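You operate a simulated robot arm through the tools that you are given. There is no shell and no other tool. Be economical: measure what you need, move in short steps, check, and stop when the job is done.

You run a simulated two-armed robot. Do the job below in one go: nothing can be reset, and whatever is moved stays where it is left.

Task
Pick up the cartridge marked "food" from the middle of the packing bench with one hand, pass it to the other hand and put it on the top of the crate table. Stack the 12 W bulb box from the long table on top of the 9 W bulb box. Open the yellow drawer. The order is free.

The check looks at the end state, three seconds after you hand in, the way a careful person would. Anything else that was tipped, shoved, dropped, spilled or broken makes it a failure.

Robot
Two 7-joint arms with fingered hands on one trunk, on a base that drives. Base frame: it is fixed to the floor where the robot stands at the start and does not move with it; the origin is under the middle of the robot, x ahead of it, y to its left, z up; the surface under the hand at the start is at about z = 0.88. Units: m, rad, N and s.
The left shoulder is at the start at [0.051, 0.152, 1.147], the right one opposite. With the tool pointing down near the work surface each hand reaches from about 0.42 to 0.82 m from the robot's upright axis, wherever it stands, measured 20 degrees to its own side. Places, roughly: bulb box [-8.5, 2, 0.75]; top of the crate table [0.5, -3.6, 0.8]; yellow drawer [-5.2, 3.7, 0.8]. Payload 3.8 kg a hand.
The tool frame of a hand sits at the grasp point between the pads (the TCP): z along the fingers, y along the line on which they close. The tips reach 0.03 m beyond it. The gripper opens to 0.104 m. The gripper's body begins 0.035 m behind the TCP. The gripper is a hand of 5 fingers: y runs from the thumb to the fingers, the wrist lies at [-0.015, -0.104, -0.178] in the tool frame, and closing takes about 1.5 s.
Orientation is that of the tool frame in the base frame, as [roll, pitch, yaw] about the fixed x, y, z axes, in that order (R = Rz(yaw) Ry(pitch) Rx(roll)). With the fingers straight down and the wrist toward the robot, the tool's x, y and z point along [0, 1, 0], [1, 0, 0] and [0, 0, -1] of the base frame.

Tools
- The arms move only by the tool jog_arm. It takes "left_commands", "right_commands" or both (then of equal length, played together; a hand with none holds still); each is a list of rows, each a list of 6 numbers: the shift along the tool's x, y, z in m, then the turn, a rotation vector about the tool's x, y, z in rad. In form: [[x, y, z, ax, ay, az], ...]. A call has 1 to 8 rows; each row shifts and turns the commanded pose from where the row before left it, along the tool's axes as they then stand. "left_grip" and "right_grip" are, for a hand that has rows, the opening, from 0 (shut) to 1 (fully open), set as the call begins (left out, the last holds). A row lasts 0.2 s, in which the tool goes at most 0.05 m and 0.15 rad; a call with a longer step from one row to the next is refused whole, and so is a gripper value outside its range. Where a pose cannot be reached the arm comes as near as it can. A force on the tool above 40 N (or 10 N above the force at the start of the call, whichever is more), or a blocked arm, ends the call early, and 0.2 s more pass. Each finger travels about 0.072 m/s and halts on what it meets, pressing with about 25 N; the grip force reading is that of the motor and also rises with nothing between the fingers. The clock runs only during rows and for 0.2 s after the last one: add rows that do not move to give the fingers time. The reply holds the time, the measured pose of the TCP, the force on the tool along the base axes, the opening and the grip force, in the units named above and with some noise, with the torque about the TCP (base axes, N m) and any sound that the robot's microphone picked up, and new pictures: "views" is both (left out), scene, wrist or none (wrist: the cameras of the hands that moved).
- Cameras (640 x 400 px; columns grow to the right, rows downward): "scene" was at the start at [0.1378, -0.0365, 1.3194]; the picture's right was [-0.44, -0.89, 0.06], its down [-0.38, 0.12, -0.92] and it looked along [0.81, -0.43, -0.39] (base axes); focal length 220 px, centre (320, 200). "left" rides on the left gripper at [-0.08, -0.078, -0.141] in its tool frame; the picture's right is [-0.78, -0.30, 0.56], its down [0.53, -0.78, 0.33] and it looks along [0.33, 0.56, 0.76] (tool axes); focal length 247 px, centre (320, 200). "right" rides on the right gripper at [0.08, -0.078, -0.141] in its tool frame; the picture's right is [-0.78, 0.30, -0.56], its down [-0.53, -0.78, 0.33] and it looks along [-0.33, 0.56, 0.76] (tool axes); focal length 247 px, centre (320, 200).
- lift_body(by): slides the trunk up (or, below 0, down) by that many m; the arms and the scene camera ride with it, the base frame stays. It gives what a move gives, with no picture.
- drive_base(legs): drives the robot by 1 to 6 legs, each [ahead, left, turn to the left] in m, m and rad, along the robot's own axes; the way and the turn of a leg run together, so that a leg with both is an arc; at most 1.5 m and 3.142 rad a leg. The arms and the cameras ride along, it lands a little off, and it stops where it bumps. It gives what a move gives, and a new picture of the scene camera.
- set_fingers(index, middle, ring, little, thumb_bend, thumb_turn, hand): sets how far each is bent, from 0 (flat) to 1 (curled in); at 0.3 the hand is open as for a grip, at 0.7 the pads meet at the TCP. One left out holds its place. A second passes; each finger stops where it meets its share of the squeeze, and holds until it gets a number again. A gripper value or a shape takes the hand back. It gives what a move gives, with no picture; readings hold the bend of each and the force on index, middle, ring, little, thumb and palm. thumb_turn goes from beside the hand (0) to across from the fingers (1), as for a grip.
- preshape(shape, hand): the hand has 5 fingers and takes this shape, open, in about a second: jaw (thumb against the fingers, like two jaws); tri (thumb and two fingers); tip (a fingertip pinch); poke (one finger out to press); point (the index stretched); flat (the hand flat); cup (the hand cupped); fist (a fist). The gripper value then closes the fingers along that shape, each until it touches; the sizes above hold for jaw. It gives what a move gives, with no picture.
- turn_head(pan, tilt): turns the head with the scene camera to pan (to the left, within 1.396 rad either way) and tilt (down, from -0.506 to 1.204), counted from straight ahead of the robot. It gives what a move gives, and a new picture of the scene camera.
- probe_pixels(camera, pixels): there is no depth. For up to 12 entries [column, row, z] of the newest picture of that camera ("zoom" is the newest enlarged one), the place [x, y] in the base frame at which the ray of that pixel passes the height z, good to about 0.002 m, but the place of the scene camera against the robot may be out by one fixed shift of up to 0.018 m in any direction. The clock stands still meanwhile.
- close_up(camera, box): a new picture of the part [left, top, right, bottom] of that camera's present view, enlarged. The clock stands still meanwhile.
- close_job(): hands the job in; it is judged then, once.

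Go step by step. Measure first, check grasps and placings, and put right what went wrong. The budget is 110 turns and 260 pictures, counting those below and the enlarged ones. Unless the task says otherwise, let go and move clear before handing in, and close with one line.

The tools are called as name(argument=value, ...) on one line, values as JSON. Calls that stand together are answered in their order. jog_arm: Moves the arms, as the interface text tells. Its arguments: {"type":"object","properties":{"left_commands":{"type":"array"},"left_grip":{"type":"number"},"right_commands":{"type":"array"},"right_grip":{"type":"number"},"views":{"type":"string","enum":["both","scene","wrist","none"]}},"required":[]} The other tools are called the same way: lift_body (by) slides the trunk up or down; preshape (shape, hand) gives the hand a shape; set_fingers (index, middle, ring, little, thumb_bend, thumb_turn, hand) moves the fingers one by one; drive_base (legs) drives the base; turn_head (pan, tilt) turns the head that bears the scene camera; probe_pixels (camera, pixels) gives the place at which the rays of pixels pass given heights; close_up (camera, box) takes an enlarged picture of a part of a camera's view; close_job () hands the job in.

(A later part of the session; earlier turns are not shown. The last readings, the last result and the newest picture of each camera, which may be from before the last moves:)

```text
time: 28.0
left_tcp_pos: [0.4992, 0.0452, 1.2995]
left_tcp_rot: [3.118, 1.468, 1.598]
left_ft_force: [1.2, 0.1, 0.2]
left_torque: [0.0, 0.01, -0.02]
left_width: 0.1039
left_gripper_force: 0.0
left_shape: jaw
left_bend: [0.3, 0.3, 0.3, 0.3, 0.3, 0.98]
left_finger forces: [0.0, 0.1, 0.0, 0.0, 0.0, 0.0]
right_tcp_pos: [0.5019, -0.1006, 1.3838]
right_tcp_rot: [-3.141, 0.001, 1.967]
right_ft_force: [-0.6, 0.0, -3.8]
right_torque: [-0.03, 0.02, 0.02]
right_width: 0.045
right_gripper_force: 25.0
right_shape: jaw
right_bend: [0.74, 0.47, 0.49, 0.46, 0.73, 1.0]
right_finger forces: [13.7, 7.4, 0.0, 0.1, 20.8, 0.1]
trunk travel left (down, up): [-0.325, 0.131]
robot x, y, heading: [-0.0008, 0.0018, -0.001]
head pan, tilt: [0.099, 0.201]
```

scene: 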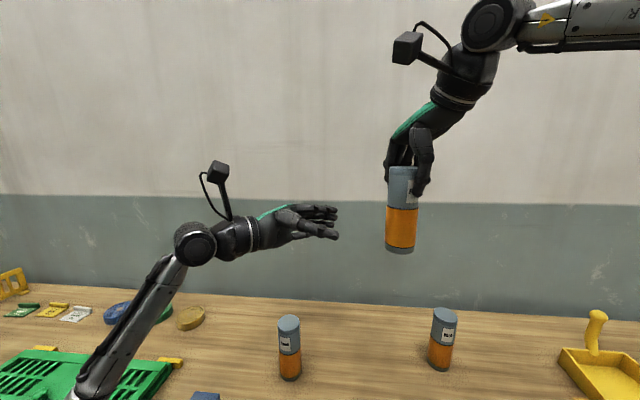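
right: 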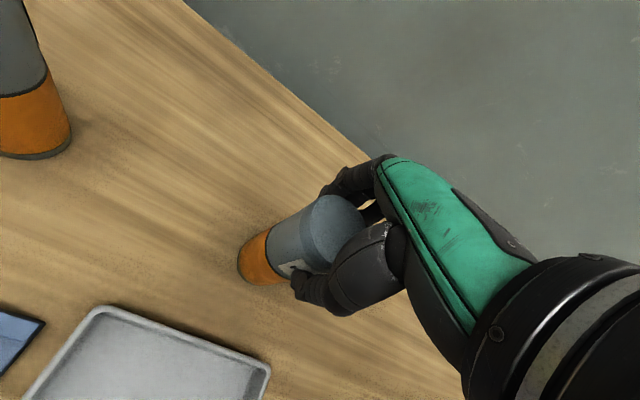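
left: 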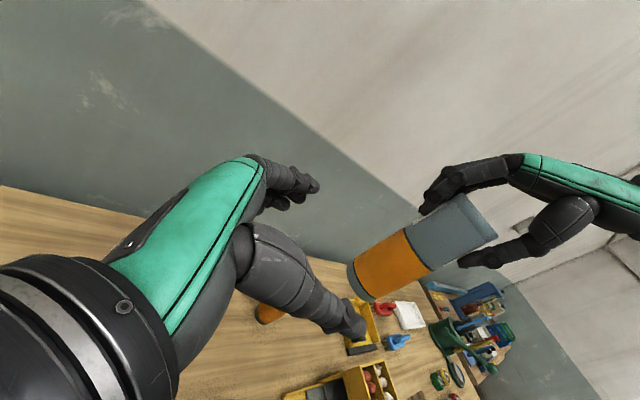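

The left hand is nearly level, pointing at the lower orange half. I'll advance the last 0.142 m in small rows.

jog_arm(left_commands=[[-0.0037, 0.0006, 0.0355, 0, 0, 0], [-0.0037, 0.0006, 0.0355, 0, 0, 0], [-0.0037, 0.0006, 0.0355, 0, 0, 0], [-0.0019, 0.0003, 0.018, 0, 0, 0], [-0.0019, 0.0003, 0.0175, 0, 0, 0], [0, 0, 0, 0, 0, 0]], views="both")

```text
time: 29.4
left_tcp_pos: [0.5096, -0.0967, 1.3006]
left_tcp_rot: [3.12, 1.467, 1.6]
left_ft_force: [-0.4, 0.1, -0.7]
left_torque: [0.01, -0.02, 0.01]
left_width: 0.1035
left_gripper_force: 0.0
left_shape: jaw
left_bend: [0.3, 0.3, 0.3, 0.3, 0.3, 0.98]
left_finger forces: [0.0, 0.0, 0.1, 0.0, 0.1, 0.0]
right_tcp_pos: [0.5015, -0.1001, 1.3852]
right_tcp_rot: [-3.14, 0.001, 1.965]
right_ft_force: [-0.3, -0.4, -2.5]
right_torque: [-0.01, 0.02, 0.02]
right_width: 0.0448
right_gripper_force: 25.2
right_shape: jaw
right_bend: [0.74, 0.47, 0.49, 0.46, 0.73, 1.0]
right_finger forces: [13.7, 7.4, 0.0, 0.0, 20.8, 0.0]
trunk travel left (down, up): [-0.325, 0.131]
robot x, y, heading: [-0.0035, 0.003, -0.0]
head pan, tilt: [0.099, 0.201]
```

scene: 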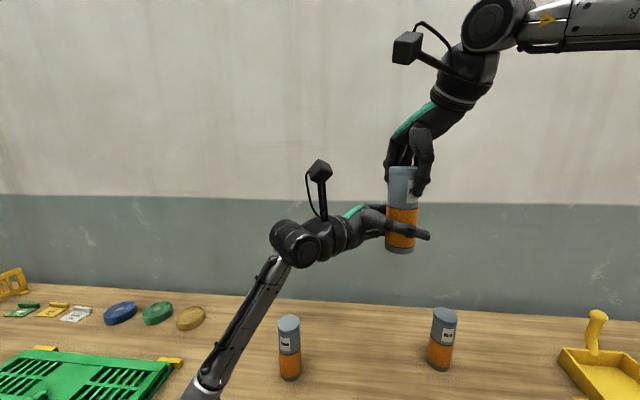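
left: 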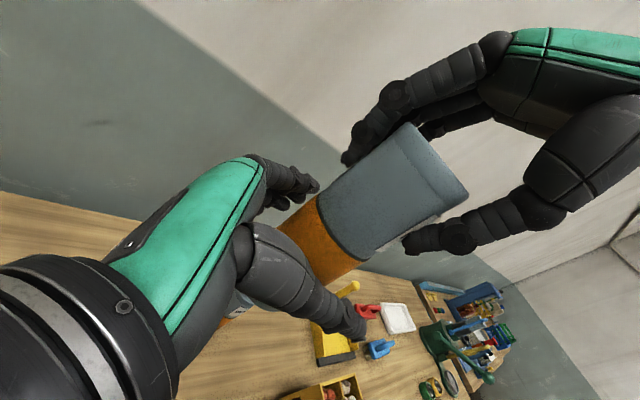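

The lower half is between the left fingers with a gap to the right hand. I'll correct the 8 mm offset in x and close the left hand.

jog_arm(left_commands=[[0, -0.008, 0.003, 0, 0, 0], [0, 0, 0, 0, 0, 0]], views="none")

jog_arm(left_commands=[[0, 0, 0, 0, 0, 0], [0, 0, 0, 0, 0, 0], [0, 0, 0, 0, 0, 0], [0, 0, 0, 0, 0, 0], [0, 0, 0, 0, 0, 0], [0, 0, 0, 0, 0, 0], [0, 0, 0, 0, 0, 0]], left_grip=0, views="wrist")

```text
time: 30.0
left_tcp_pos: [0.5023, -0.1003, 1.2997]
left_tcp_rot: [3.14, 1.468, 1.619]
left_ft_force: [0.0, 0.2, -0.4]
left_torque: [-0.03, 0.0, 0.01]
left_width: 0.1041
left_gripper_force: 0.0
left_shape: jaw
left_bend: [0.3, 0.3, 0.3, 0.3, 0.3, 0.98]
left_finger forces: [0.1, 0.0, 0.0, 0.1, 0.1, 0.0]
right_tcp_pos: [0.5025, -0.1012, 1.3852]
right_tcp_rot: [-3.139, 0.0, 1.969]
right_ft_force: [-1.4, 0.0, -2.4]
right_torque: [-0.01, 0.02, 0.0]
right_width: 0.0446
right_gripper_force: 25.5
right_shape: jaw
right_bend: [0.74, 0.47, 0.49, 0.46, 0.73, 1.0]
right_finger forces: [13.7, 7.5, 0.0, 0.0, 20.8, 0.0]
trunk travel left (down, up): [-0.325, 0.131]
robot x, y, heading: [-0.0009, 0.0059, -0.005]
head pan, tilt: [0.099, 0.201]
```

```text
time: 31.6
left_tcp_pos: [0.5005, -0.1005, 1.3005]
left_tcp_rot: [3.115, 1.467, 1.593]
left_ft_force: [-1.2, -0.6, 0.4]
left_torque: [0.0, -0.1, -0.02]
left_width: 0.032
left_gripper_force: 25.2
left_shape: jaw
left_bend: [0.75, 0.58, 0.52, 0.43, 0.77, 1.0]
left_finger forces: [12.6, 3.5, 2.5, 1.4, 22.4, 0.0]
right_tcp_pos: [0.5019, -0.101, 1.3838]
right_tcp_rot: [-3.142, 0.0, 1.967]
right_ft_force: [1.4, 1.3, -1.6]
right_torque: [0.07, -0.04, -0.03]
right_width: 0.0446
right_gripper_force: 24.6
right_shape: jaw
right_bend: [0.74, 0.47, 0.49, 0.46, 0.73, 1.0]
right_finger forces: [14.8, 8.0, 0.0, 0.1, 20.7, 0.0]
trunk travel left (down, up): [-0.325, 0.131]
robot x, y, heading: [-0.0005, 0.0026, -0.002]
head pan, tilt: [0.099, 0.201]
```

left: 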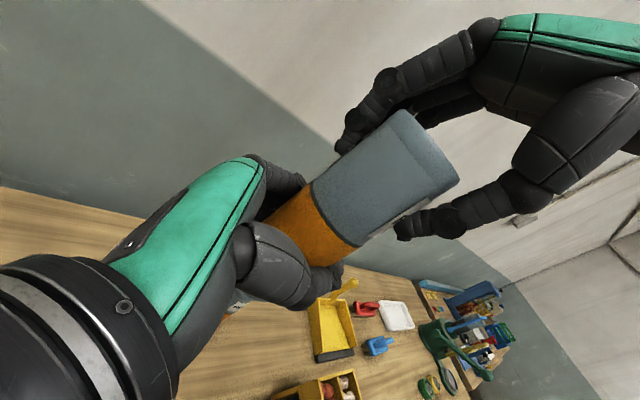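

The left hand holds it, thumb 22 N and all fingers in contact. I'll open the right hand, then raise it clear.

jog_arm(right_commands=[[0, 0, 0, 0, 0, 0], [0, 0, 0, 0, 0, 0], [0, 0, 0, 0, 0, 0], [0, 0, 0, 0, 0, 0], [0, 0, 0, 0, 0, 0], [0, 0, 0, 0, 0, 0]], right_grip=1, views="scene")

jog_arm(right_commands=[[0, 0, -0.02, 0, 0, 0], [0, 0, -0.02, 0, 0, 0], [0, 0, -0.02, 0, 0, 0], [-0.02, 0, -0.02, 0, 0, 0], [-0.04, 0, 0, 0, 0, 0], [-0.045, 0, 0, 0, 0, 0], [-0.045, 0, 0, 0, 0, 0], [0, 0, 0, 0, 0, 0]], views="scene")

```text
time: 33.0
left_tcp_pos: [0.5006, -0.1, 1.3]
left_tcp_rot: [3.119, 1.47, 1.597]
left_ft_force: [-0.1, -0.1, -0.6]
left_torque: [0.0, -0.01, -0.02]
left_width: 0.0317
left_gripper_force: 24.9
left_shape: jaw
left_bend: [0.75, 0.59, 0.52, 0.44, 0.78, 1.0]
left_finger forces: [13.7, 3.5, 2.4, 1.5, 21.4, 0.0]
right_tcp_pos: [0.5011, -0.1006, 1.3833]
right_tcp_rot: [-3.14, 0.001, 1.967]
right_ft_force: [0.5, 0.1, -1.7]
right_torque: [0.04, 0.02, 0.01]
right_width: 0.1034
right_gripper_force: 0.0
right_shape: jaw
right_bend: [0.3, 0.3, 0.3, 0.3, 0.3, 0.98]
right_finger forces: [0.0, 0.0, 0.0, 0.1, 0.0, 0.0]
trunk travel left (down, up): [-0.325, 0.131]
robot x, y, heading: [0.0014, -0.0002, -0.002]
head pan, tilt: [0.099, 0.201]
```

scene: 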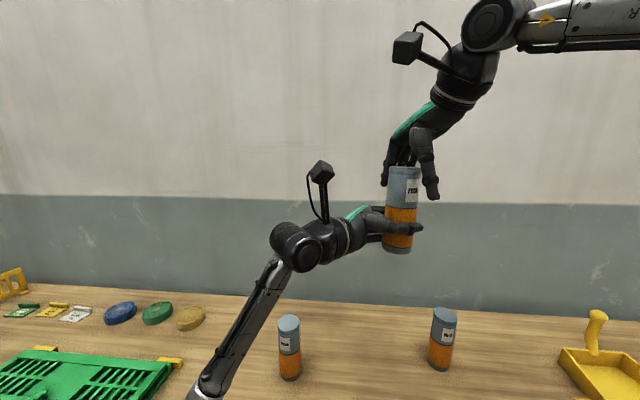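

```text
time: 34.8
left_tcp_pos: [0.4989, -0.0999, 1.3012]
left_tcp_rot: [3.096, 1.468, 1.575]
left_ft_force: [-0.5, -0.9, -3.0]
left_torque: [-0.01, 0.06, 0.01]
left_width: 0.0318
left_gripper_force: 25.2
left_shape: jaw
left_bend: [0.75, 0.59, 0.52, 0.44, 0.78, 1.0]
left_finger forces: [13.6, 3.4, 2.6, 1.5, 21.5, 0.1]
right_tcp_pos: [0.5371, -0.2065, 1.4419]
right_tcp_rot: [3.14, 0.001, 1.969]
right_ft_force: [-0.4, -0.3, 0.0]
right_torque: [0.01, 0.01, -0.01]
right_width: 0.1037
right_gripper_force: 0.1
right_shape: jaw
right_bend: [0.3, 0.3, 0.3, 0.3, 0.3, 0.98]
right_finger forces: [0.0, 0.1, 0.1, 0.0, 0.1, 0.0]
right hand out of reach, approached as far as the arm can: row 3, 4, 6, 7
trunk travel left (down, up): [-0.325, 0.131]
robot x, y, heading: [0.0005, 0.0013, -0.006]
head pan, tilt: [0.099, 0.201]
```

scene: 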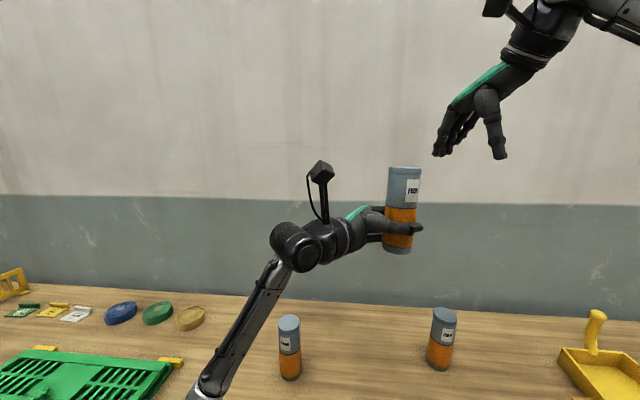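

The handover is done: the left hand alone carries FOOD. I'll back away from the bench and look right, toward the crate table.

drive_base(legs=[[-0.5, 0, 0]])

turn_head(pan=-1.3, tilt=0.25)

```text
time: 37.7
left_tcp_pos: [0.0069, -0.0971, 1.2999]
left_tcp_rot: [-3.14, 1.466, 1.627]
left_ft_force: [0.1, -0.2, -3.1]
left_torque: [-0.01, 0.05, 0.01]
left_width: 0.0319
left_gripper_force: 24.8
left_shape: jaw
left_bend: [0.75, 0.59, 0.52, 0.44, 0.78, 1.0]
left_finger forces: [13.7, 3.6, 2.5, 1.5, 21.4, 0.0]
right_tcp_pos: [0.0457, -0.2038, 1.4406]
right_tcp_rot: [-3.14, 0.001, 1.975]
right_ft_force: [-0.2, -0.3, 0.1]
right_torque: [0.01, 0.02, -0.01]
right_width: 0.104
right_gripper_force: 0.2
right_shape: jaw
right_bend: [0.3, 0.3, 0.3, 0.3, 0.3, 0.98]
right_finger forces: [0.1, 0.1, 0.0, 0.0, 0.0, 0.1]
trunk travel left (down, up): [-0.325, 0.131]
robot x, y, heading: [-0.4964, 0.0014, 0.004]
head pan, tilt: [0.099, 0.201]
```

scene: 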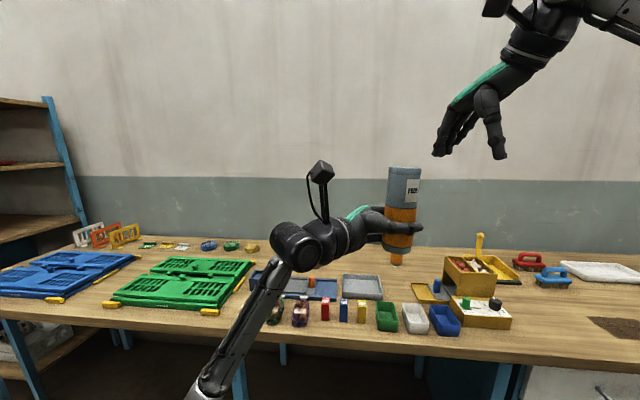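

```text
time: 39.2
left_tcp_pos: [0.0046, -0.0971, 1.2993]
left_tcp_rot: [-3.134, 1.465, 1.632]
left_ft_force: [0.3, 0.1, -3.1]
left_torque: [0.01, 0.0, 0.02]
left_width: 0.0319
left_gripper_force: 24.8
left_shape: jaw
left_bend: [0.75, 0.59, 0.52, 0.44, 0.78, 1.0]
left_finger forces: [13.7, 3.5, 2.4, 1.5, 21.3, 0.0]
right_tcp_pos: [0.0442, -0.2024, 1.4407]
right_tcp_rot: [-3.14, 0.001, 1.973]
right_ft_force: [0.0, 0.1, 1.0]
right_torque: [0.01, 0.0, 0.01]
right_width: 0.1039
right_gripper_force: 0.1
right_shape: jaw
right_bend: [0.3, 0.3, 0.3, 0.3, 0.3, 0.98]
right_finger forces: [0.0, 0.0, 0.0, 0.0, 0.0, 0.0]
trunk travel left (down, up): [-0.325, 0.131]
robot x, y, heading: [-0.4943, 0.0029, 0.0]
head pan, tilt: [-1.3, 0.25]
```

scene: 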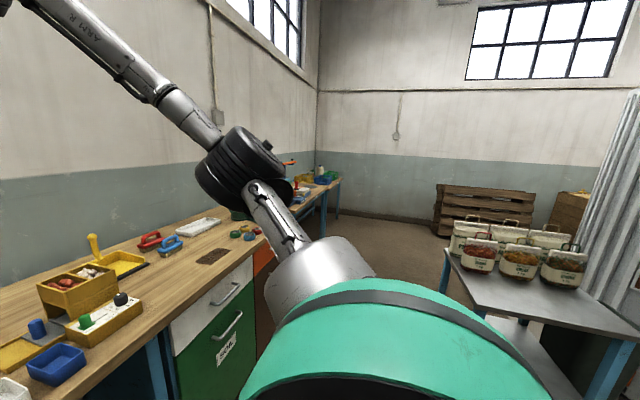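

A metal table with baskets shows at (560,290) and a wooden crate stack at (485,215). I'll probe where they are.

probe_pixels(camera="scene", pixels=[[447, 252, 0.8], [480, 310, 0.8], [638, 330, 0.8], [438, 235, 0.0], [485, 190, 0.8], [440, 187, 0.8], [530, 192, 0.8], [335, 185, 0.8], [565, 195, 0.8], [320, 235, 0]])

close_up(camera="scene", box=[400, 150, 640, 330])

```text
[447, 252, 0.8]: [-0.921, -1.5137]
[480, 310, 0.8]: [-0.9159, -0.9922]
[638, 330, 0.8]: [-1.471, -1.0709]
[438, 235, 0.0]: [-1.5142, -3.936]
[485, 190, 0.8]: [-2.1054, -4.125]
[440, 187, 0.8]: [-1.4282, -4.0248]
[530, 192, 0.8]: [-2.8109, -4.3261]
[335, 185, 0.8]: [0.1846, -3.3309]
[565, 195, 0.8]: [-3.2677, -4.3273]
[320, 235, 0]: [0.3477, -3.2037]
```

```text
2.22 times, centred on (520, 240) of scene
```

zoom: 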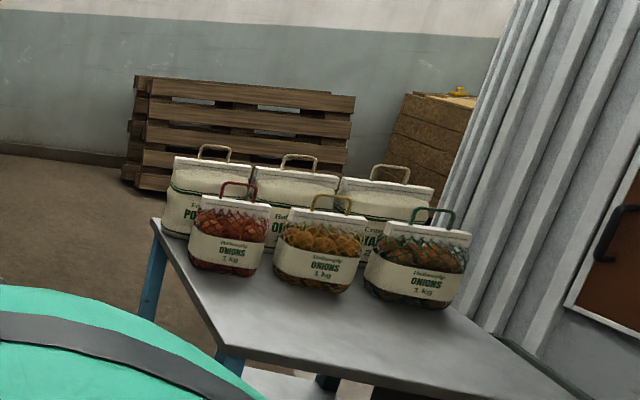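

The metal table's corner is at about (-0.92,-1.0), and the crate table lies beyond the bench near (0.3,-3.3). The corridor along x≈-0.35 is free, so I'll sidestep right along it.

drive_base(legs=[[0.12, 0, 0], [0, -1.3, 0]])

```text
time: 46.6
left_tcp_pos: [0.1368, -1.3926, 1.3004]
left_tcp_rot: [3.134, 1.468, 1.63]
left_ft_force: [-0.2, 0.1, -3.5]
left_torque: [-0.03, 0.03, 0.03]
left_width: 0.032
left_gripper_force: 25.4
left_shape: jaw
left_bend: [0.75, 0.59, 0.52, 0.44, 0.78, 1.0]
left_finger forces: [13.7, 3.4, 2.5, 1.5, 21.3, 0.2]
right_tcp_pos: [0.1777, -1.4963, 1.4398]
right_tcp_rot: [-3.139, 0.002, 1.986]
right_ft_force: [0.1, 0.3, 0.1]
right_torque: [-0.01, 0.0, 0.01]
right_width: 0.1038
right_gripper_force: 0.1
right_shape: jaw
right_bend: [0.3, 0.3, 0.3, 0.3, 0.3, 0.98]
right_finger forces: [0.1, 0.0, 0.0, 0.1, 0.1, 0.0]
trunk travel left (down, up): [-0.325, 0.131]
robot x, y, heading: [-0.3694, -1.2998, 0.011]
head pan, tilt: [-1.3, 0.25]
```

scene: 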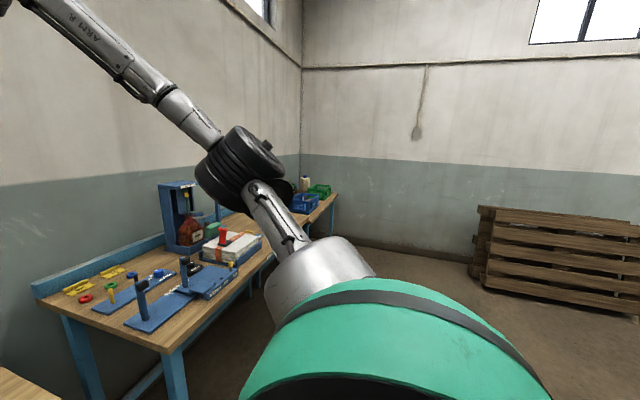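

Another wooden table with blue and green crates continues along the wall. I'll sidestep further for a better view.

drive_base(legs=[[-0.05, -1.2, 0]])

turn_head(pan=-0.75, tilt=0.45)

```text
time: 52.7
left_tcp_pos: [0.0982, -2.5971, 1.3003]
left_tcp_rot: [-3.134, 1.467, 1.636]
left_ft_force: [0.6, 0.5, -3.3]
left_torque: [-0.01, 0.0, 0.0]
left_width: 0.0321
left_gripper_force: 24.8
left_shape: jaw
left_bend: [0.75, 0.59, 0.52, 0.44, 0.78, 1.0]
left_finger forces: [13.6, 3.4, 2.4, 1.5, 21.2, 0.0]
right_tcp_pos: [0.1363, -2.7036, 1.4402]
right_tcp_rot: [-3.14, 0.0, 1.978]
right_ft_force: [0.3, 0.0, -0.4]
right_torque: [0.02, 0.0, 0.02]
right_width: 0.1038
right_gripper_force: 0.0
right_shape: jaw
right_bend: [0.3, 0.3, 0.3, 0.3, 0.3, 0.98]
right_finger forces: [0.0, 0.0, 0.0, 0.1, 0.0, 0.0]
trunk travel left (down, up): [-0.325, 0.131]
robot x, y, heading: [-0.4061, -2.4979, 0.011]
head pan, tilt: [-1.3, 0.25]
```

scene: 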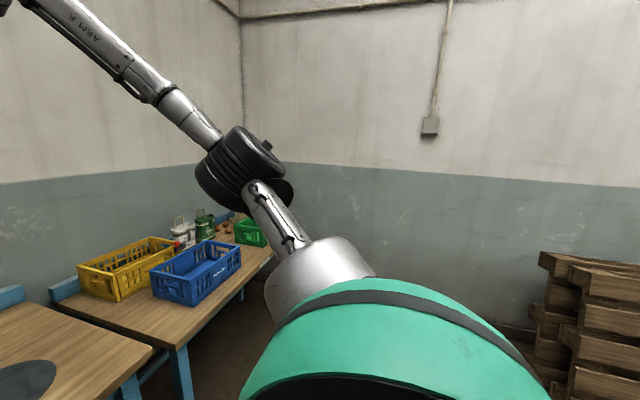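

```text
time: 53.7
left_tcp_pos: [0.0986, -2.5978, 1.3]
left_tcp_rot: [-3.135, 1.466, 1.634]
left_ft_force: [0.0, -0.2, -2.7]
left_torque: [-0.03, -0.01, 0.02]
left_width: 0.032
left_gripper_force: 25.1
left_shape: jaw
left_bend: [0.75, 0.59, 0.52, 0.44, 0.78, 1.0]
left_finger forces: [13.6, 3.5, 2.5, 1.4, 21.2, 0.0]
right_tcp_pos: [0.1373, -2.7032, 1.44]
right_tcp_rot: [-3.139, 0.002, 1.976]
right_ft_force: [0.3, 0.5, -0.4]
right_torque: [-0.01, -0.02, -0.01]
right_width: 0.1037
right_gripper_force: 0.0
right_shape: jaw
right_bend: [0.3, 0.3, 0.3, 0.3, 0.3, 0.98]
right_finger forces: [0.1, 0.0, 0.1, 0.0, 0.1, 0.0]
trunk travel left (down, up): [-0.325, 0.131]
robot x, y, heading: [-0.4026, -2.4983, 0.001]
head pan, tilt: [-0.75, 0.45]
```

scene: 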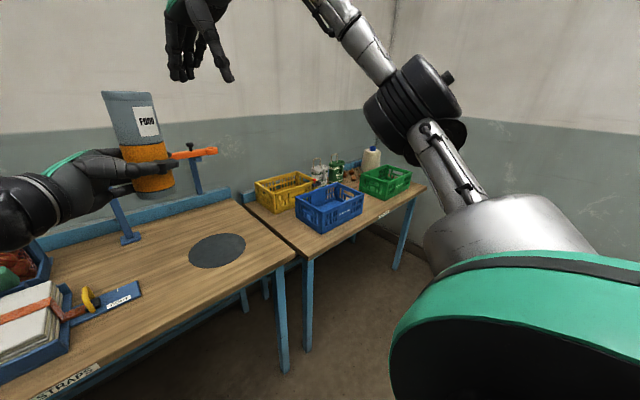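

The crate table is the one carrying the yellow, blue and green crates. I'll look for a free spot on its top.

close_up(camera="scene", box=[230, 140, 440, 272])

probe_pixels(camera="scene", pixels=[[246, 203, 0.8], [305, 258, 0.8], [425, 187, 0.8], [262, 210, 0.8], [320, 232, 0.8], [295, 207, 0.8], [290, 225, 0.8], [275, 215, 0.8], [362, 212, 0.8], [375, 207, 0.8], [388, 199, 0.8], [345, 190, 0.8]])

```text
3.03 times, centred on (335, 206) of scene
```

zoom: 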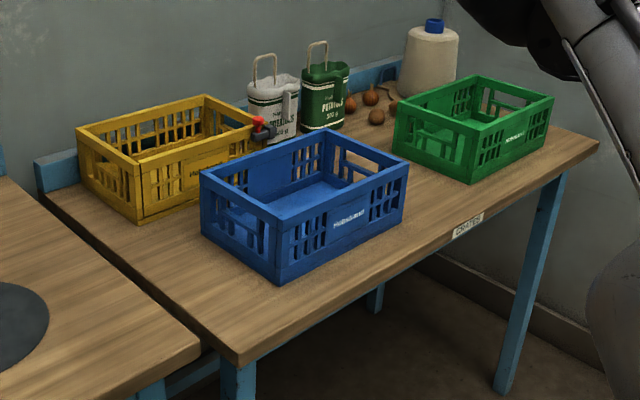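

```text
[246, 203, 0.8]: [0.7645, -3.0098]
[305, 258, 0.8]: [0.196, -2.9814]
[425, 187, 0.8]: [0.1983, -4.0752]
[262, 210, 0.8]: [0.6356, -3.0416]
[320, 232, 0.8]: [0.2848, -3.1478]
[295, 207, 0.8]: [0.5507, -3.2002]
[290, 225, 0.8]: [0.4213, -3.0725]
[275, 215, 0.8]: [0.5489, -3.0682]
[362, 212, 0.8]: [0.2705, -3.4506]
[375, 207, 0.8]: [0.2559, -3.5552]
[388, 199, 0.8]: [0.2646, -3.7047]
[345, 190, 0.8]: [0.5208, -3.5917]
```

The front gap between the blue and green crates, y about -3.45 to -3.68, suits a hand pointing straight ahead. Here in free space I'll shift the left hand left and swing it to point forward, keeping the cartridge upright.

jog_arm(left_commands=[[0.0045, 0, -0.043, 0, 0, 0], [0.0045, 0, -0.043, 0, 0, 0], [0.0045, 0, -0.043, 0, 0, 0], [0.0045, 0, -0.043, 0, 0, 0], [0.0045, 0, -0.043, 0, 0, 0], [0, 0, 0, -0.14, 0, 0], [0, 0, 0, -0.14, 0, 0], [0, 0, 0, -0.14, 0, 0]], views="none")

jog_arm(left_commands=[[0, 0, 0, -0.144, 0, 0], [0, 0, 0, -0.144, 0, 0], [0, 0, 0, -0.144, 0, 0], [0, 0, 0, -0.144, 0, 0], [0, 0, 0, -0.144, 0, 0], [0, 0, 0, -0.144, 0, 0], [0, 0, 0, -0.144, 0, 0], [0, 0, 0, -0.144, 0, 0]], views="both")

```text
time: 55.5
left_tcp_pos: [0.0853, -2.3821, 1.2994]
left_tcp_rot: [2.706, 1.468, 1.614]
left_ft_force: [0.3, -0.4, -3.0]
left_torque: [-0.03, 0.01, 0.0]
left_width: 0.0319
left_gripper_force: 24.9
left_shape: jaw
left_bend: [0.75, 0.59, 0.53, 0.44, 0.78, 1.0]
left_finger forces: [13.3, 3.2, 2.5, 1.5, 21.2, 0.1]
right_tcp_pos: [0.1363, -2.7033, 1.4409]
right_tcp_rot: [-3.14, 0.002, 1.977]
right_ft_force: [0.4, -0.4, 0.1]
right_torque: [0.0, 0.0, 0.02]
right_width: 0.1037
right_gripper_force: 0.2
right_shape: jaw
right_bend: [0.3, 0.3, 0.3, 0.3, 0.3, 0.98]
right_finger forces: [0.1, 0.0, 0.1, 0.0, 0.1, 0.0]
trunk travel left (down, up): [-0.325, 0.131]
robot x, y, heading: [-0.4028, -2.4975, 0.0]
head pan, tilt: [-0.75, 0.45]
```

```text
time: 57.1
left_tcp_pos: [0.0914, -2.3655, 1.2833]
left_tcp_rot: [1.683, 1.309, 1.642]
left_ft_force: [-0.4, 0.9, -1.6]
left_torque: [0.01, -0.01, -0.01]
left_width: 0.0318
left_gripper_force: 24.4
left_shape: jaw
left_bend: [0.75, 0.59, 0.53, 0.44, 0.78, 1.0]
left_finger forces: [13.0, 3.2, 2.5, 1.5, 21.2, 0.0]
right_tcp_pos: [0.1367, -2.7033, 1.4401]
right_tcp_rot: [-3.139, -0.001, 1.976]
right_ft_force: [-0.5, 0.5, -0.3]
right_torque: [0.03, 0.0, 0.05]
right_width: 0.1041
right_gripper_force: 0.0
right_shape: jaw
right_bend: [0.3, 0.3, 0.3, 0.3, 0.3, 0.98]
right_finger forces: [0.1, 0.0, 0.0, 0.0, 0.0, 0.0]
trunk travel left (down, up): [-0.325, 0.131]
robot x, y, heading: [-0.4085, -2.497, 0.008]
head pan, tilt: [-0.75, 0.45]
stopped in row 8 (left hand): the arm was blocked; the commanded pose is now the measured one
```

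scene: 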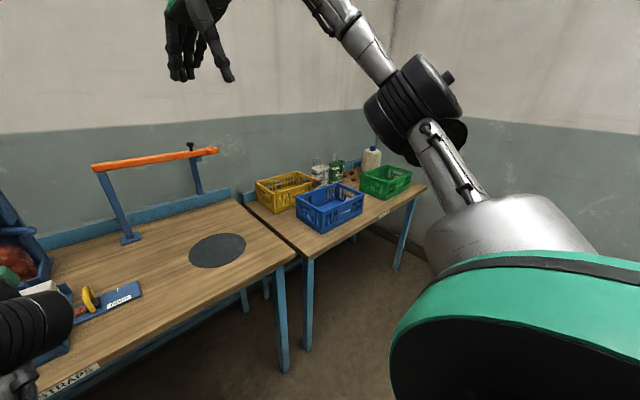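
left: 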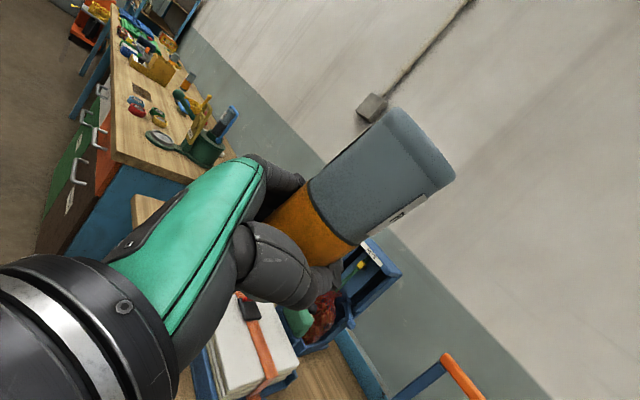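

The hand points forward but hit a joint limit, leaving the cartridge leaning about 15°. I'll swing back about 0.5 rad and level it; the base heading can supply the rest.

jog_arm(left_commands=[[0, 0, 0, 0.13, 0, 0], [0, 0, 0, 0.13, 0, 0], [0, 0, 0, 0.12, 0, 0], [0, 0, 0, 0.12, 0, 0], [0, 0, 0, 0, 0, -0.13], [0, 0, 0, 0, 0, -0.12], [0, 0, 0, 0, 0, 0]], views="wrist")

```text
time: 58.5
left_tcp_pos: [0.0947, -2.3499, 1.2606]
left_tcp_rot: [2.62, 1.294, 2.136]
left_ft_force: [-0.1, -0.4, -2.7]
left_torque: [0.03, -0.04, -0.04]
left_width: 0.0315
left_gripper_force: 25.3
left_shape: jaw
left_bend: [0.75, 0.59, 0.53, 0.44, 0.78, 1.0]
left_finger forces: [13.4, 2.9, 2.4, 1.6, 21.1, 0.0]
right_tcp_pos: [0.1373, -2.7032, 1.4393]
right_tcp_rot: [-3.141, 0.0, 1.977]
right_ft_force: [0.0, 0.4, -0.3]
right_torque: [-0.01, 0.02, -0.03]
right_width: 0.104
right_gripper_force: 0.1
right_shape: jaw
right_bend: [0.3, 0.3, 0.3, 0.3, 0.3, 0.98]
right_finger forces: [0.0, 0.0, 0.0, 0.0, 0.0, 0.0]
trunk travel left (down, up): [-0.325, 0.131]
robot x, y, heading: [-0.4025, -2.5012, 0.003]
head pan, tilt: [-0.75, 0.45]
stopped in row 6 (left hand): the arm was blocked; the commanded pose is now the measured one
```

left: 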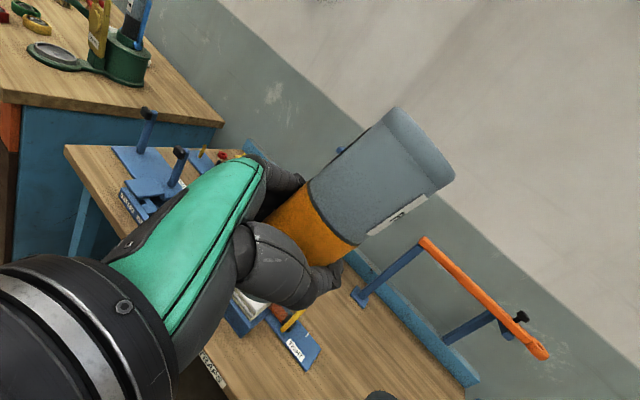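

The limits come from holding the hand too high relative to the shoulder. I'll back off 0.3 m from the tables, lower the left hand about 0.3 m to relax the arm, and then re-level.

drive_base(legs=[[-0.3, 0, 0]])

jog_arm(left_commands=[[0.038, -0.0054, 0.0095, 0, 0, 0], [0.038, -0.0054, 0.0095, 0, 0, 0], [0.038, -0.0054, 0.0095, 0, 0, 0], [0.038, -0.0054, 0.0095, 0, 0, 0], [0.038, -0.0054, 0.0095, 0, 0, 0], [0.038, -0.0054, 0.0095, 0, 0, 0], [0.038, -0.0054, 0.0095, 0, 0, 0], [0, 0, 0, 0, 0, 0]], views="none")

```text
time: 60.5
left_tcp_pos: [-0.2049, -2.3502, 1.2596]
left_tcp_rot: [2.618, 1.295, 2.136]
left_ft_force: [1.0, 0.0, -3.2]
left_torque: [0.04, 0.02, 0.02]
left_width: 0.0317
left_gripper_force: 25.3
left_shape: jaw
left_bend: [0.75, 0.59, 0.53, 0.44, 0.78, 1.0]
left_finger forces: [13.4, 2.8, 2.4, 1.5, 21.0, 0.1]
right_tcp_pos: [-0.1606, -2.7043, 1.4393]
right_tcp_rot: [-3.139, 0.0, 1.98]
right_ft_force: [0.0, -0.2, -0.3]
right_torque: [-0.01, -0.01, 0.03]
right_width: 0.104
right_gripper_force: 0.1
right_shape: jaw
right_bend: [0.3, 0.3, 0.3, 0.3, 0.3, 0.98]
right_finger forces: [0.0, 0.1, 0.0, 0.0, 0.0, 0.0]
trunk travel left (down, up): [-0.325, 0.131]
robot x, y, heading: [-0.7013, -2.503, 0.006]
head pan, tilt: [-0.75, 0.45]
```

scene: 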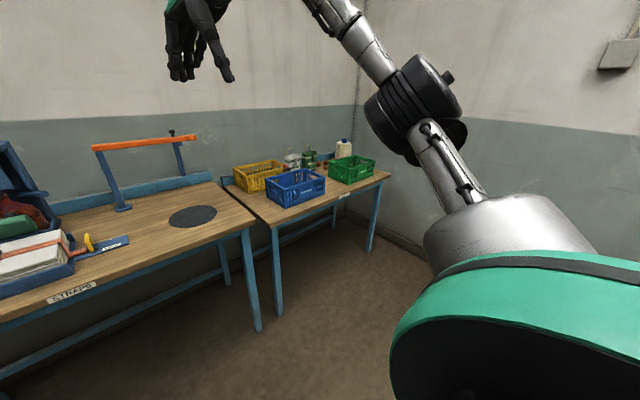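

```text
time: 61.4
left_tcp_pos: [-0.1924, -2.3414, 1.2228]
left_tcp_rot: [1.903, 1.212, 1.453]
left_ft_force: [-0.5, -0.2, -2.8]
left_torque: [-0.03, -0.05, 0.0]
left_width: 0.0315
left_gripper_force: 25.0
left_shape: jaw
left_bend: [0.75, 0.59, 0.54, 0.44, 0.78, 1.0]
left_finger forces: [13.0, 2.7, 2.4, 1.7, 21.3, 0.1]
right_tcp_pos: [-0.1611, -2.704, 1.4395]
right_tcp_rot: [-3.14, 0.001, 1.98]
right_ft_force: [0.3, 0.6, -0.2]
right_torque: [0.05, 0.0, 0.03]
right_width: 0.1039
right_gripper_force: 0.1
right_shape: jaw
right_bend: [0.3, 0.3, 0.3, 0.3, 0.3, 0.98]
right_finger forces: [0.1, 0.1, 0.0, 0.0, 0.0, 0.0]
trunk travel left (down, up): [-0.325, 0.131]
robot x, y, heading: [-0.7049, -2.4994, 0.009]
head pan, tilt: [-0.75, 0.45]
stopped in row 4 (left hand): the arm was blocked; the commanded pose is now the measured one
```

Still blocked, so I need to see the left arm itself.

turn_head(pan=0.6, tilt=0.7)

```text
time: 62.9
left_tcp_pos: [-0.192, -2.341, 1.2222]
left_tcp_rot: [1.897, 1.211, 1.445]
left_ft_force: [-0.8, -0.4, -3.3]
left_torque: [-0.01, -0.02, 0.01]
left_width: 0.0315
left_gripper_force: 24.8
left_shape: jaw
left_bend: [0.75, 0.59, 0.54, 0.44, 0.78, 1.0]
left_finger forces: [13.0, 2.9, 2.4, 1.6, 21.3, 0.0]
right_tcp_pos: [-0.1609, -2.7038, 1.4392]
right_tcp_rot: [-3.141, -0.001, 1.981]
right_ft_force: [-0.4, -0.8, -0.5]
right_torque: [-0.02, -0.01, 0.03]
right_width: 0.1038
right_gripper_force: 0.0
right_shape: jaw
right_bend: [0.3, 0.3, 0.3, 0.3, 0.3, 0.98]
right_finger forces: [0.1, 0.0, 0.1, 0.0, 0.1, 0.0]
trunk travel left (down, up): [-0.325, 0.131]
robot x, y, heading: [-0.7011, -2.4997, 0.01]
head pan, tilt: [0.6, 0.7]
```

scene: 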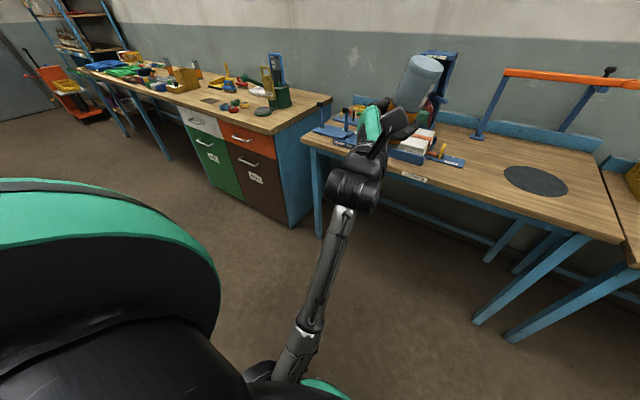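

The elbow is folded hard against the body. I'll push the hand 0.16 m forward to open the elbow and then level the roll.

jog_arm(left_commands=[[0.0018, 0.017, 0.036, 0, 0, 0], [0.0018, 0.017, 0.036, 0, 0, 0], [0.0018, 0.017, 0.036, 0, 0, 0], [0.0018, 0.017, 0.036, 0, 0, 0], [0, 0, 0, 0, 0, -0.114], [0, 0, 0, 0, 0, -0.114], [0, 0, 0, 0, 0, -0.114], [0, 0, 0, 0, 0, 0]], views="scene")

```text
time: 64.7
left_tcp_pos: [-0.0317, -2.3276, 1.2205]
left_tcp_rot: [2.929, 1.44, 2.524]
left_ft_force: [-0.1, 0.1, -3.1]
left_torque: [0.01, -0.02, 0.0]
left_width: 0.0314
left_gripper_force: 24.7
left_shape: jaw
left_bend: [0.75, 0.59, 0.55, 0.45, 0.78, 1.0]
left_finger forces: [13.9, 2.6, 2.5, 1.6, 20.9, 0.0]
right_tcp_pos: [-0.162, -2.7039, 1.439]
right_tcp_rot: [3.141, -0.001, 1.981]
right_ft_force: [-0.7, 0.4, -0.1]
right_torque: [0.0, 0.05, 0.02]
right_width: 0.1038
right_gripper_force: 0.0
right_shape: jaw
right_bend: [0.3, 0.3, 0.3, 0.3, 0.3, 0.98]
right_finger forces: [0.1, 0.1, 0.0, 0.0, 0.0, 0.0]
trunk travel left (down, up): [-0.325, 0.131]
robot x, y, heading: [-0.6998, -2.5026, 0.012]
head pan, tilt: [0.6, 0.7]
```

scene: 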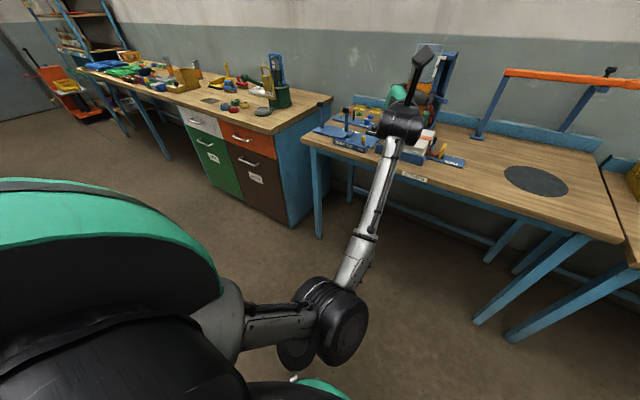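

That worked: the arm opened, and the hand is level and pointing ahead-right. I'll sidestep along x≈-0.7 to the front of the crate table and look again.

drive_base(legs=[[0, -1.1, 0]])

turn_head(pan=-0.1, tilt=0.45)

```text
time: 70.3
left_tcp_pos: [-0.0231, -3.4205, 1.2231]
left_tcp_rot: [2.925, 1.445, 2.515]
left_ft_force: [0.1, 0.2, -2.7]
left_torque: [0.0, 0.03, 0.02]
left_width: 0.0315
left_gripper_force: 25.2
left_shape: jaw
left_bend: [0.75, 0.59, 0.55, 0.45, 0.78, 1.0]
left_finger forces: [13.8, 2.6, 2.5, 1.6, 20.7, 0.0]
right_tcp_pos: [-0.1541, -3.7969, 1.4402]
right_tcp_rot: [-3.14, 0.001, 1.98]
right_ft_force: [0.3, -0.3, -0.2]
right_torque: [0.03, -0.03, -0.02]
right_width: 0.1039
right_gripper_force: 0.1
right_shape: jaw
right_bend: [0.3, 0.3, 0.3, 0.3, 0.3, 0.98]
right_finger forces: [0.1, 0.0, 0.0, 0.1, 0.1, 0.0]
trunk travel left (down, up): [-0.325, 0.131]
robot x, y, heading: [-0.6963, -3.5964, 0.005]
head pan, tilt: [0.6, 0.7]
```

scene: 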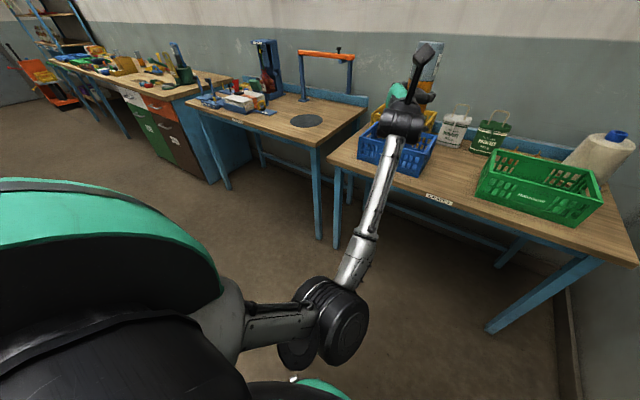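

```text
time: 71.3
left_tcp_pos: [-0.0237, -3.4195, 1.2237]
left_tcp_rot: [2.89, 1.444, 2.481]
left_ft_force: [1.0, -0.4, -1.9]
left_torque: [-0.03, -0.01, 0.06]
left_width: 0.0314
left_gripper_force: 24.8
left_shape: jaw
left_bend: [0.75, 0.59, 0.55, 0.45, 0.78, 1.0]
left_finger forces: [13.8, 2.6, 2.6, 1.6, 20.8, 0.0]
right_tcp_pos: [-0.1534, -3.7961, 1.4397]
right_tcp_rot: [-3.139, 0.0, 1.979]
right_ft_force: [0.2, 0.2, -0.3]
right_torque: [-0.01, 0.01, 0.0]
right_width: 0.1039
right_gripper_force: 0.0
right_shape: jaw
right_bend: [0.3, 0.3, 0.3, 0.3, 0.3, 0.98]
right_finger forces: [0.0, 0.0, 0.1, 0.0, 0.0, 0.0]
trunk travel left (down, up): [-0.325, 0.131]
robot x, y, heading: [-0.6954, -3.5946, 0.005]
head pan, tilt: [-0.099, 0.45]
```

scene: 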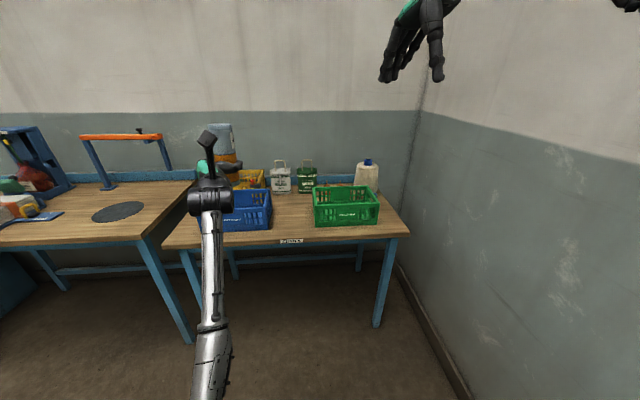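

Now I see the table front-on: the gap runs between the blue crate's right edge (271,228) and the green crate's left edge (315,225). I'll probe these and the wall.

close_up(camera="scene", box=[150, 130, 430, 280])

probe_pixels(camera="scene", pixels=[[271, 228, 0.8], [315, 226, 0.8], [290, 242, 0.8], [410, 235, 0.8], [163, 248, 0.8], [293, 225, 0.8], [293, 210, 0.8], [271, 205, 0.95], [313, 200, 0.95], [400, 265, 0], [470, 400, 0]])

```text
2.29 times, centred on (290, 205) of scene
```

zoom: 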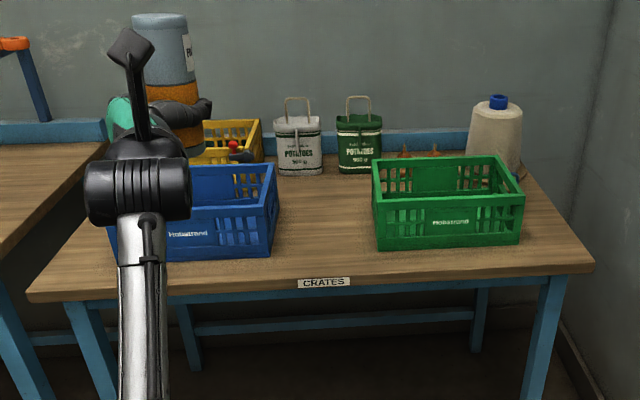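

```text
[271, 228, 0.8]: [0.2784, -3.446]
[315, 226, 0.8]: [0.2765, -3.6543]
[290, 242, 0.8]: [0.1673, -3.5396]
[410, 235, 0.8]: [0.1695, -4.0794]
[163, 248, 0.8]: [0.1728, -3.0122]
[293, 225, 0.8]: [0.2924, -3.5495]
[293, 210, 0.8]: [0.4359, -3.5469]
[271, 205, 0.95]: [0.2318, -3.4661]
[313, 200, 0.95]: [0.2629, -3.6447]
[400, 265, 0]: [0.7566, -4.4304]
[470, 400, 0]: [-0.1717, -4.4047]
```

The gap centre is y≈-3.55, it is 0.2 m wide, and the crate fronts are at x≈0.28. My target is (0.27,-3.55). I'll lower the trunk here in free space before driving in.

lift_body(by=-0.3)

drive_base(legs=[[0, -0.13, 0]])

```text
time: 74.3
left_tcp_pos: [-0.024, -3.4214, 0.9251]
left_tcp_rot: [2.921, 1.446, 2.511]
left_ft_force: [-0.2, -0.6, -3.4]
left_torque: [0.0, -0.04, -0.02]
left_width: 0.0315
left_gripper_force: 24.7
left_shape: jaw
left_bend: [0.75, 0.6, 0.55, 0.45, 0.78, 1.0]
left_finger forces: [13.7, 2.6, 2.6, 1.6, 20.6, 0.0]
right_tcp_pos: [-0.1536, -3.7969, 1.1401]
right_tcp_rot: [-3.139, 0.001, 1.98]
right_ft_force: [0.0, 0.4, 0.4]
right_torque: [-0.02, 0.01, -0.02]
right_width: 0.104
right_gripper_force: 0.0
right_shape: jaw
right_bend: [0.3, 0.3, 0.3, 0.3, 0.3, 0.98]
right_finger forces: [0.0, 0.0, 0.1, 0.0, 0.1, 0.0]
trunk travel left (down, up): [-0.025, 0.431]
robot x, y, heading: [-0.6985, -3.588, 0.009]
head pan, tilt: [-0.099, 0.45]
```

```text
time: 75.6
left_tcp_pos: [-0.0228, -3.5513, 0.9235]
left_tcp_rot: [2.907, 1.446, 2.501]
left_ft_force: [-0.3, -0.1, -3.4]
left_torque: [-0.04, -0.04, 0.02]
left_width: 0.0315
left_gripper_force: 24.5
left_shape: jaw
left_bend: [0.75, 0.6, 0.55, 0.45, 0.78, 1.0]
left_finger forces: [13.9, 2.6, 2.5, 1.7, 20.9, 0.0]
right_tcp_pos: [-0.1525, -3.9278, 1.1395]
right_tcp_rot: [-3.141, 0.0, 1.982]
right_ft_force: [0.2, 0.7, 0.1]
right_torque: [-0.03, -0.01, -0.02]
right_width: 0.1037
right_gripper_force: 0.1
right_shape: jaw
right_bend: [0.3, 0.3, 0.3, 0.3, 0.3, 0.98]
right_finger forces: [0.0, 0.0, 0.0, 0.0, 0.0, 0.0]
trunk travel left (down, up): [-0.025, 0.431]
robot x, y, heading: [-0.6957, -3.7197, 0.008]
head pan, tilt: [-0.099, 0.45]
```

scene: 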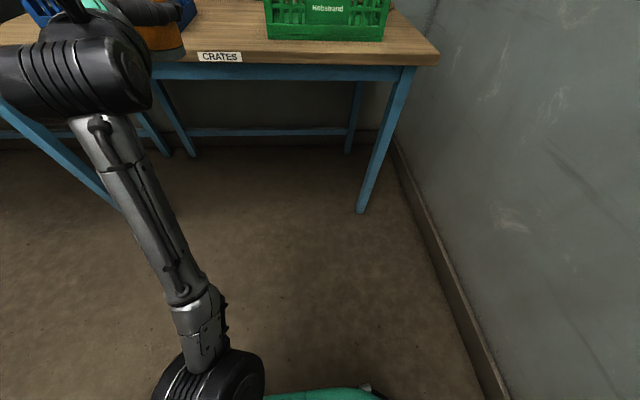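

The cartridge bottom is at z≈0.87. I'll aim the head at it and drive partway in.

turn_head(pan=0.15, tilt=0.35)

drive_base(legs=[[0.18, 0, 0]])

```text
time: 76.4
left_tcp_pos: [-0.0228, -3.5495, 0.9229]
left_tcp_rot: [2.927, 1.446, 2.519]
left_ft_force: [0.1, 0.1, -3.1]
left_torque: [-0.05, 0.01, 0.01]
left_width: 0.0317
left_gripper_force: 24.9
left_shape: jaw
left_bend: [0.75, 0.6, 0.55, 0.45, 0.78, 1.0]
left_finger forces: [14.0, 2.5, 2.5, 1.6, 20.9, 0.0]
right_tcp_pos: [-0.1519, -3.9259, 1.1404]
right_tcp_rot: [-3.141, -0.001, 1.979]
right_ft_force: [-0.6, -0.4, -1.1]
right_torque: [-0.02, 0.01, -0.02]
right_width: 0.1042
right_gripper_force: 0.0
right_shape: jaw
right_bend: [0.3, 0.3, 0.3, 0.3, 0.3, 0.98]
right_finger forces: [0.0, 0.1, 0.1, 0.0, 0.0, 0.1]
trunk travel left (down, up): [-0.025, 0.431]
robot x, y, heading: [-0.6941, -3.7259, 0.009]
head pan, tilt: [0.15, 0.351]
```

scene: 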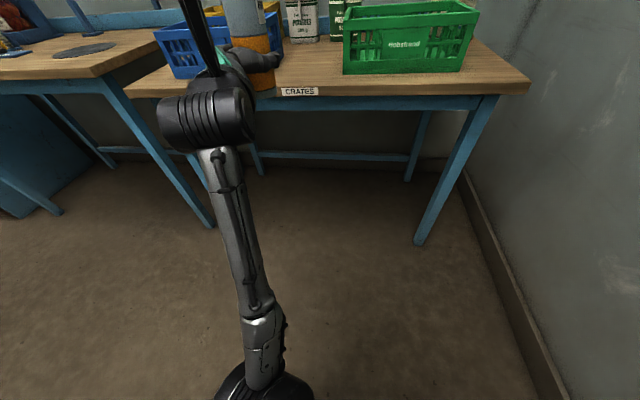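

```text
time: 77.9
left_tcp_pos: [0.1581, -3.5479, 0.9234]
left_tcp_rot: [2.921, 1.443, 2.513]
left_ft_force: [-0.2, 0.3, -4.1]
left_torque: [-0.01, -0.01, 0.0]
left_width: 0.0315
left_gripper_force: 25.0
left_shape: jaw
left_bend: [0.75, 0.6, 0.55, 0.45, 0.78, 1.0]
left_finger forces: [13.8, 2.6, 2.5, 1.6, 20.8, 0.0]
right_tcp_pos: [0.0301, -3.9231, 1.1396]
right_tcp_rot: [-3.137, 0.0, 1.983]
right_ft_force: [0.8, 0.2, -0.3]
right_torque: [-0.01, -0.01, 0.01]
right_width: 0.104
right_gripper_force: 0.0
right_shape: jaw
right_bend: [0.3, 0.3, 0.3, 0.3, 0.3, 0.98]
right_finger forces: [0.0, 0.1, 0.0, 0.0, 0.0, 0.0]
trunk travel left (down, up): [-0.025, 0.431]
robot x, y, heading: [-0.5122, -3.7224, 0.007]
head pan, tilt: [0.15, 0.351]
```

scene: 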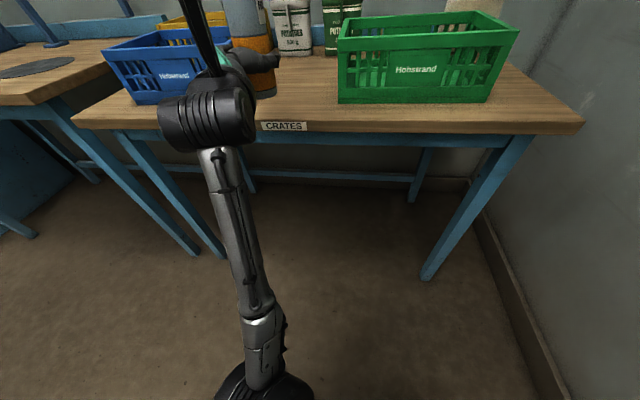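

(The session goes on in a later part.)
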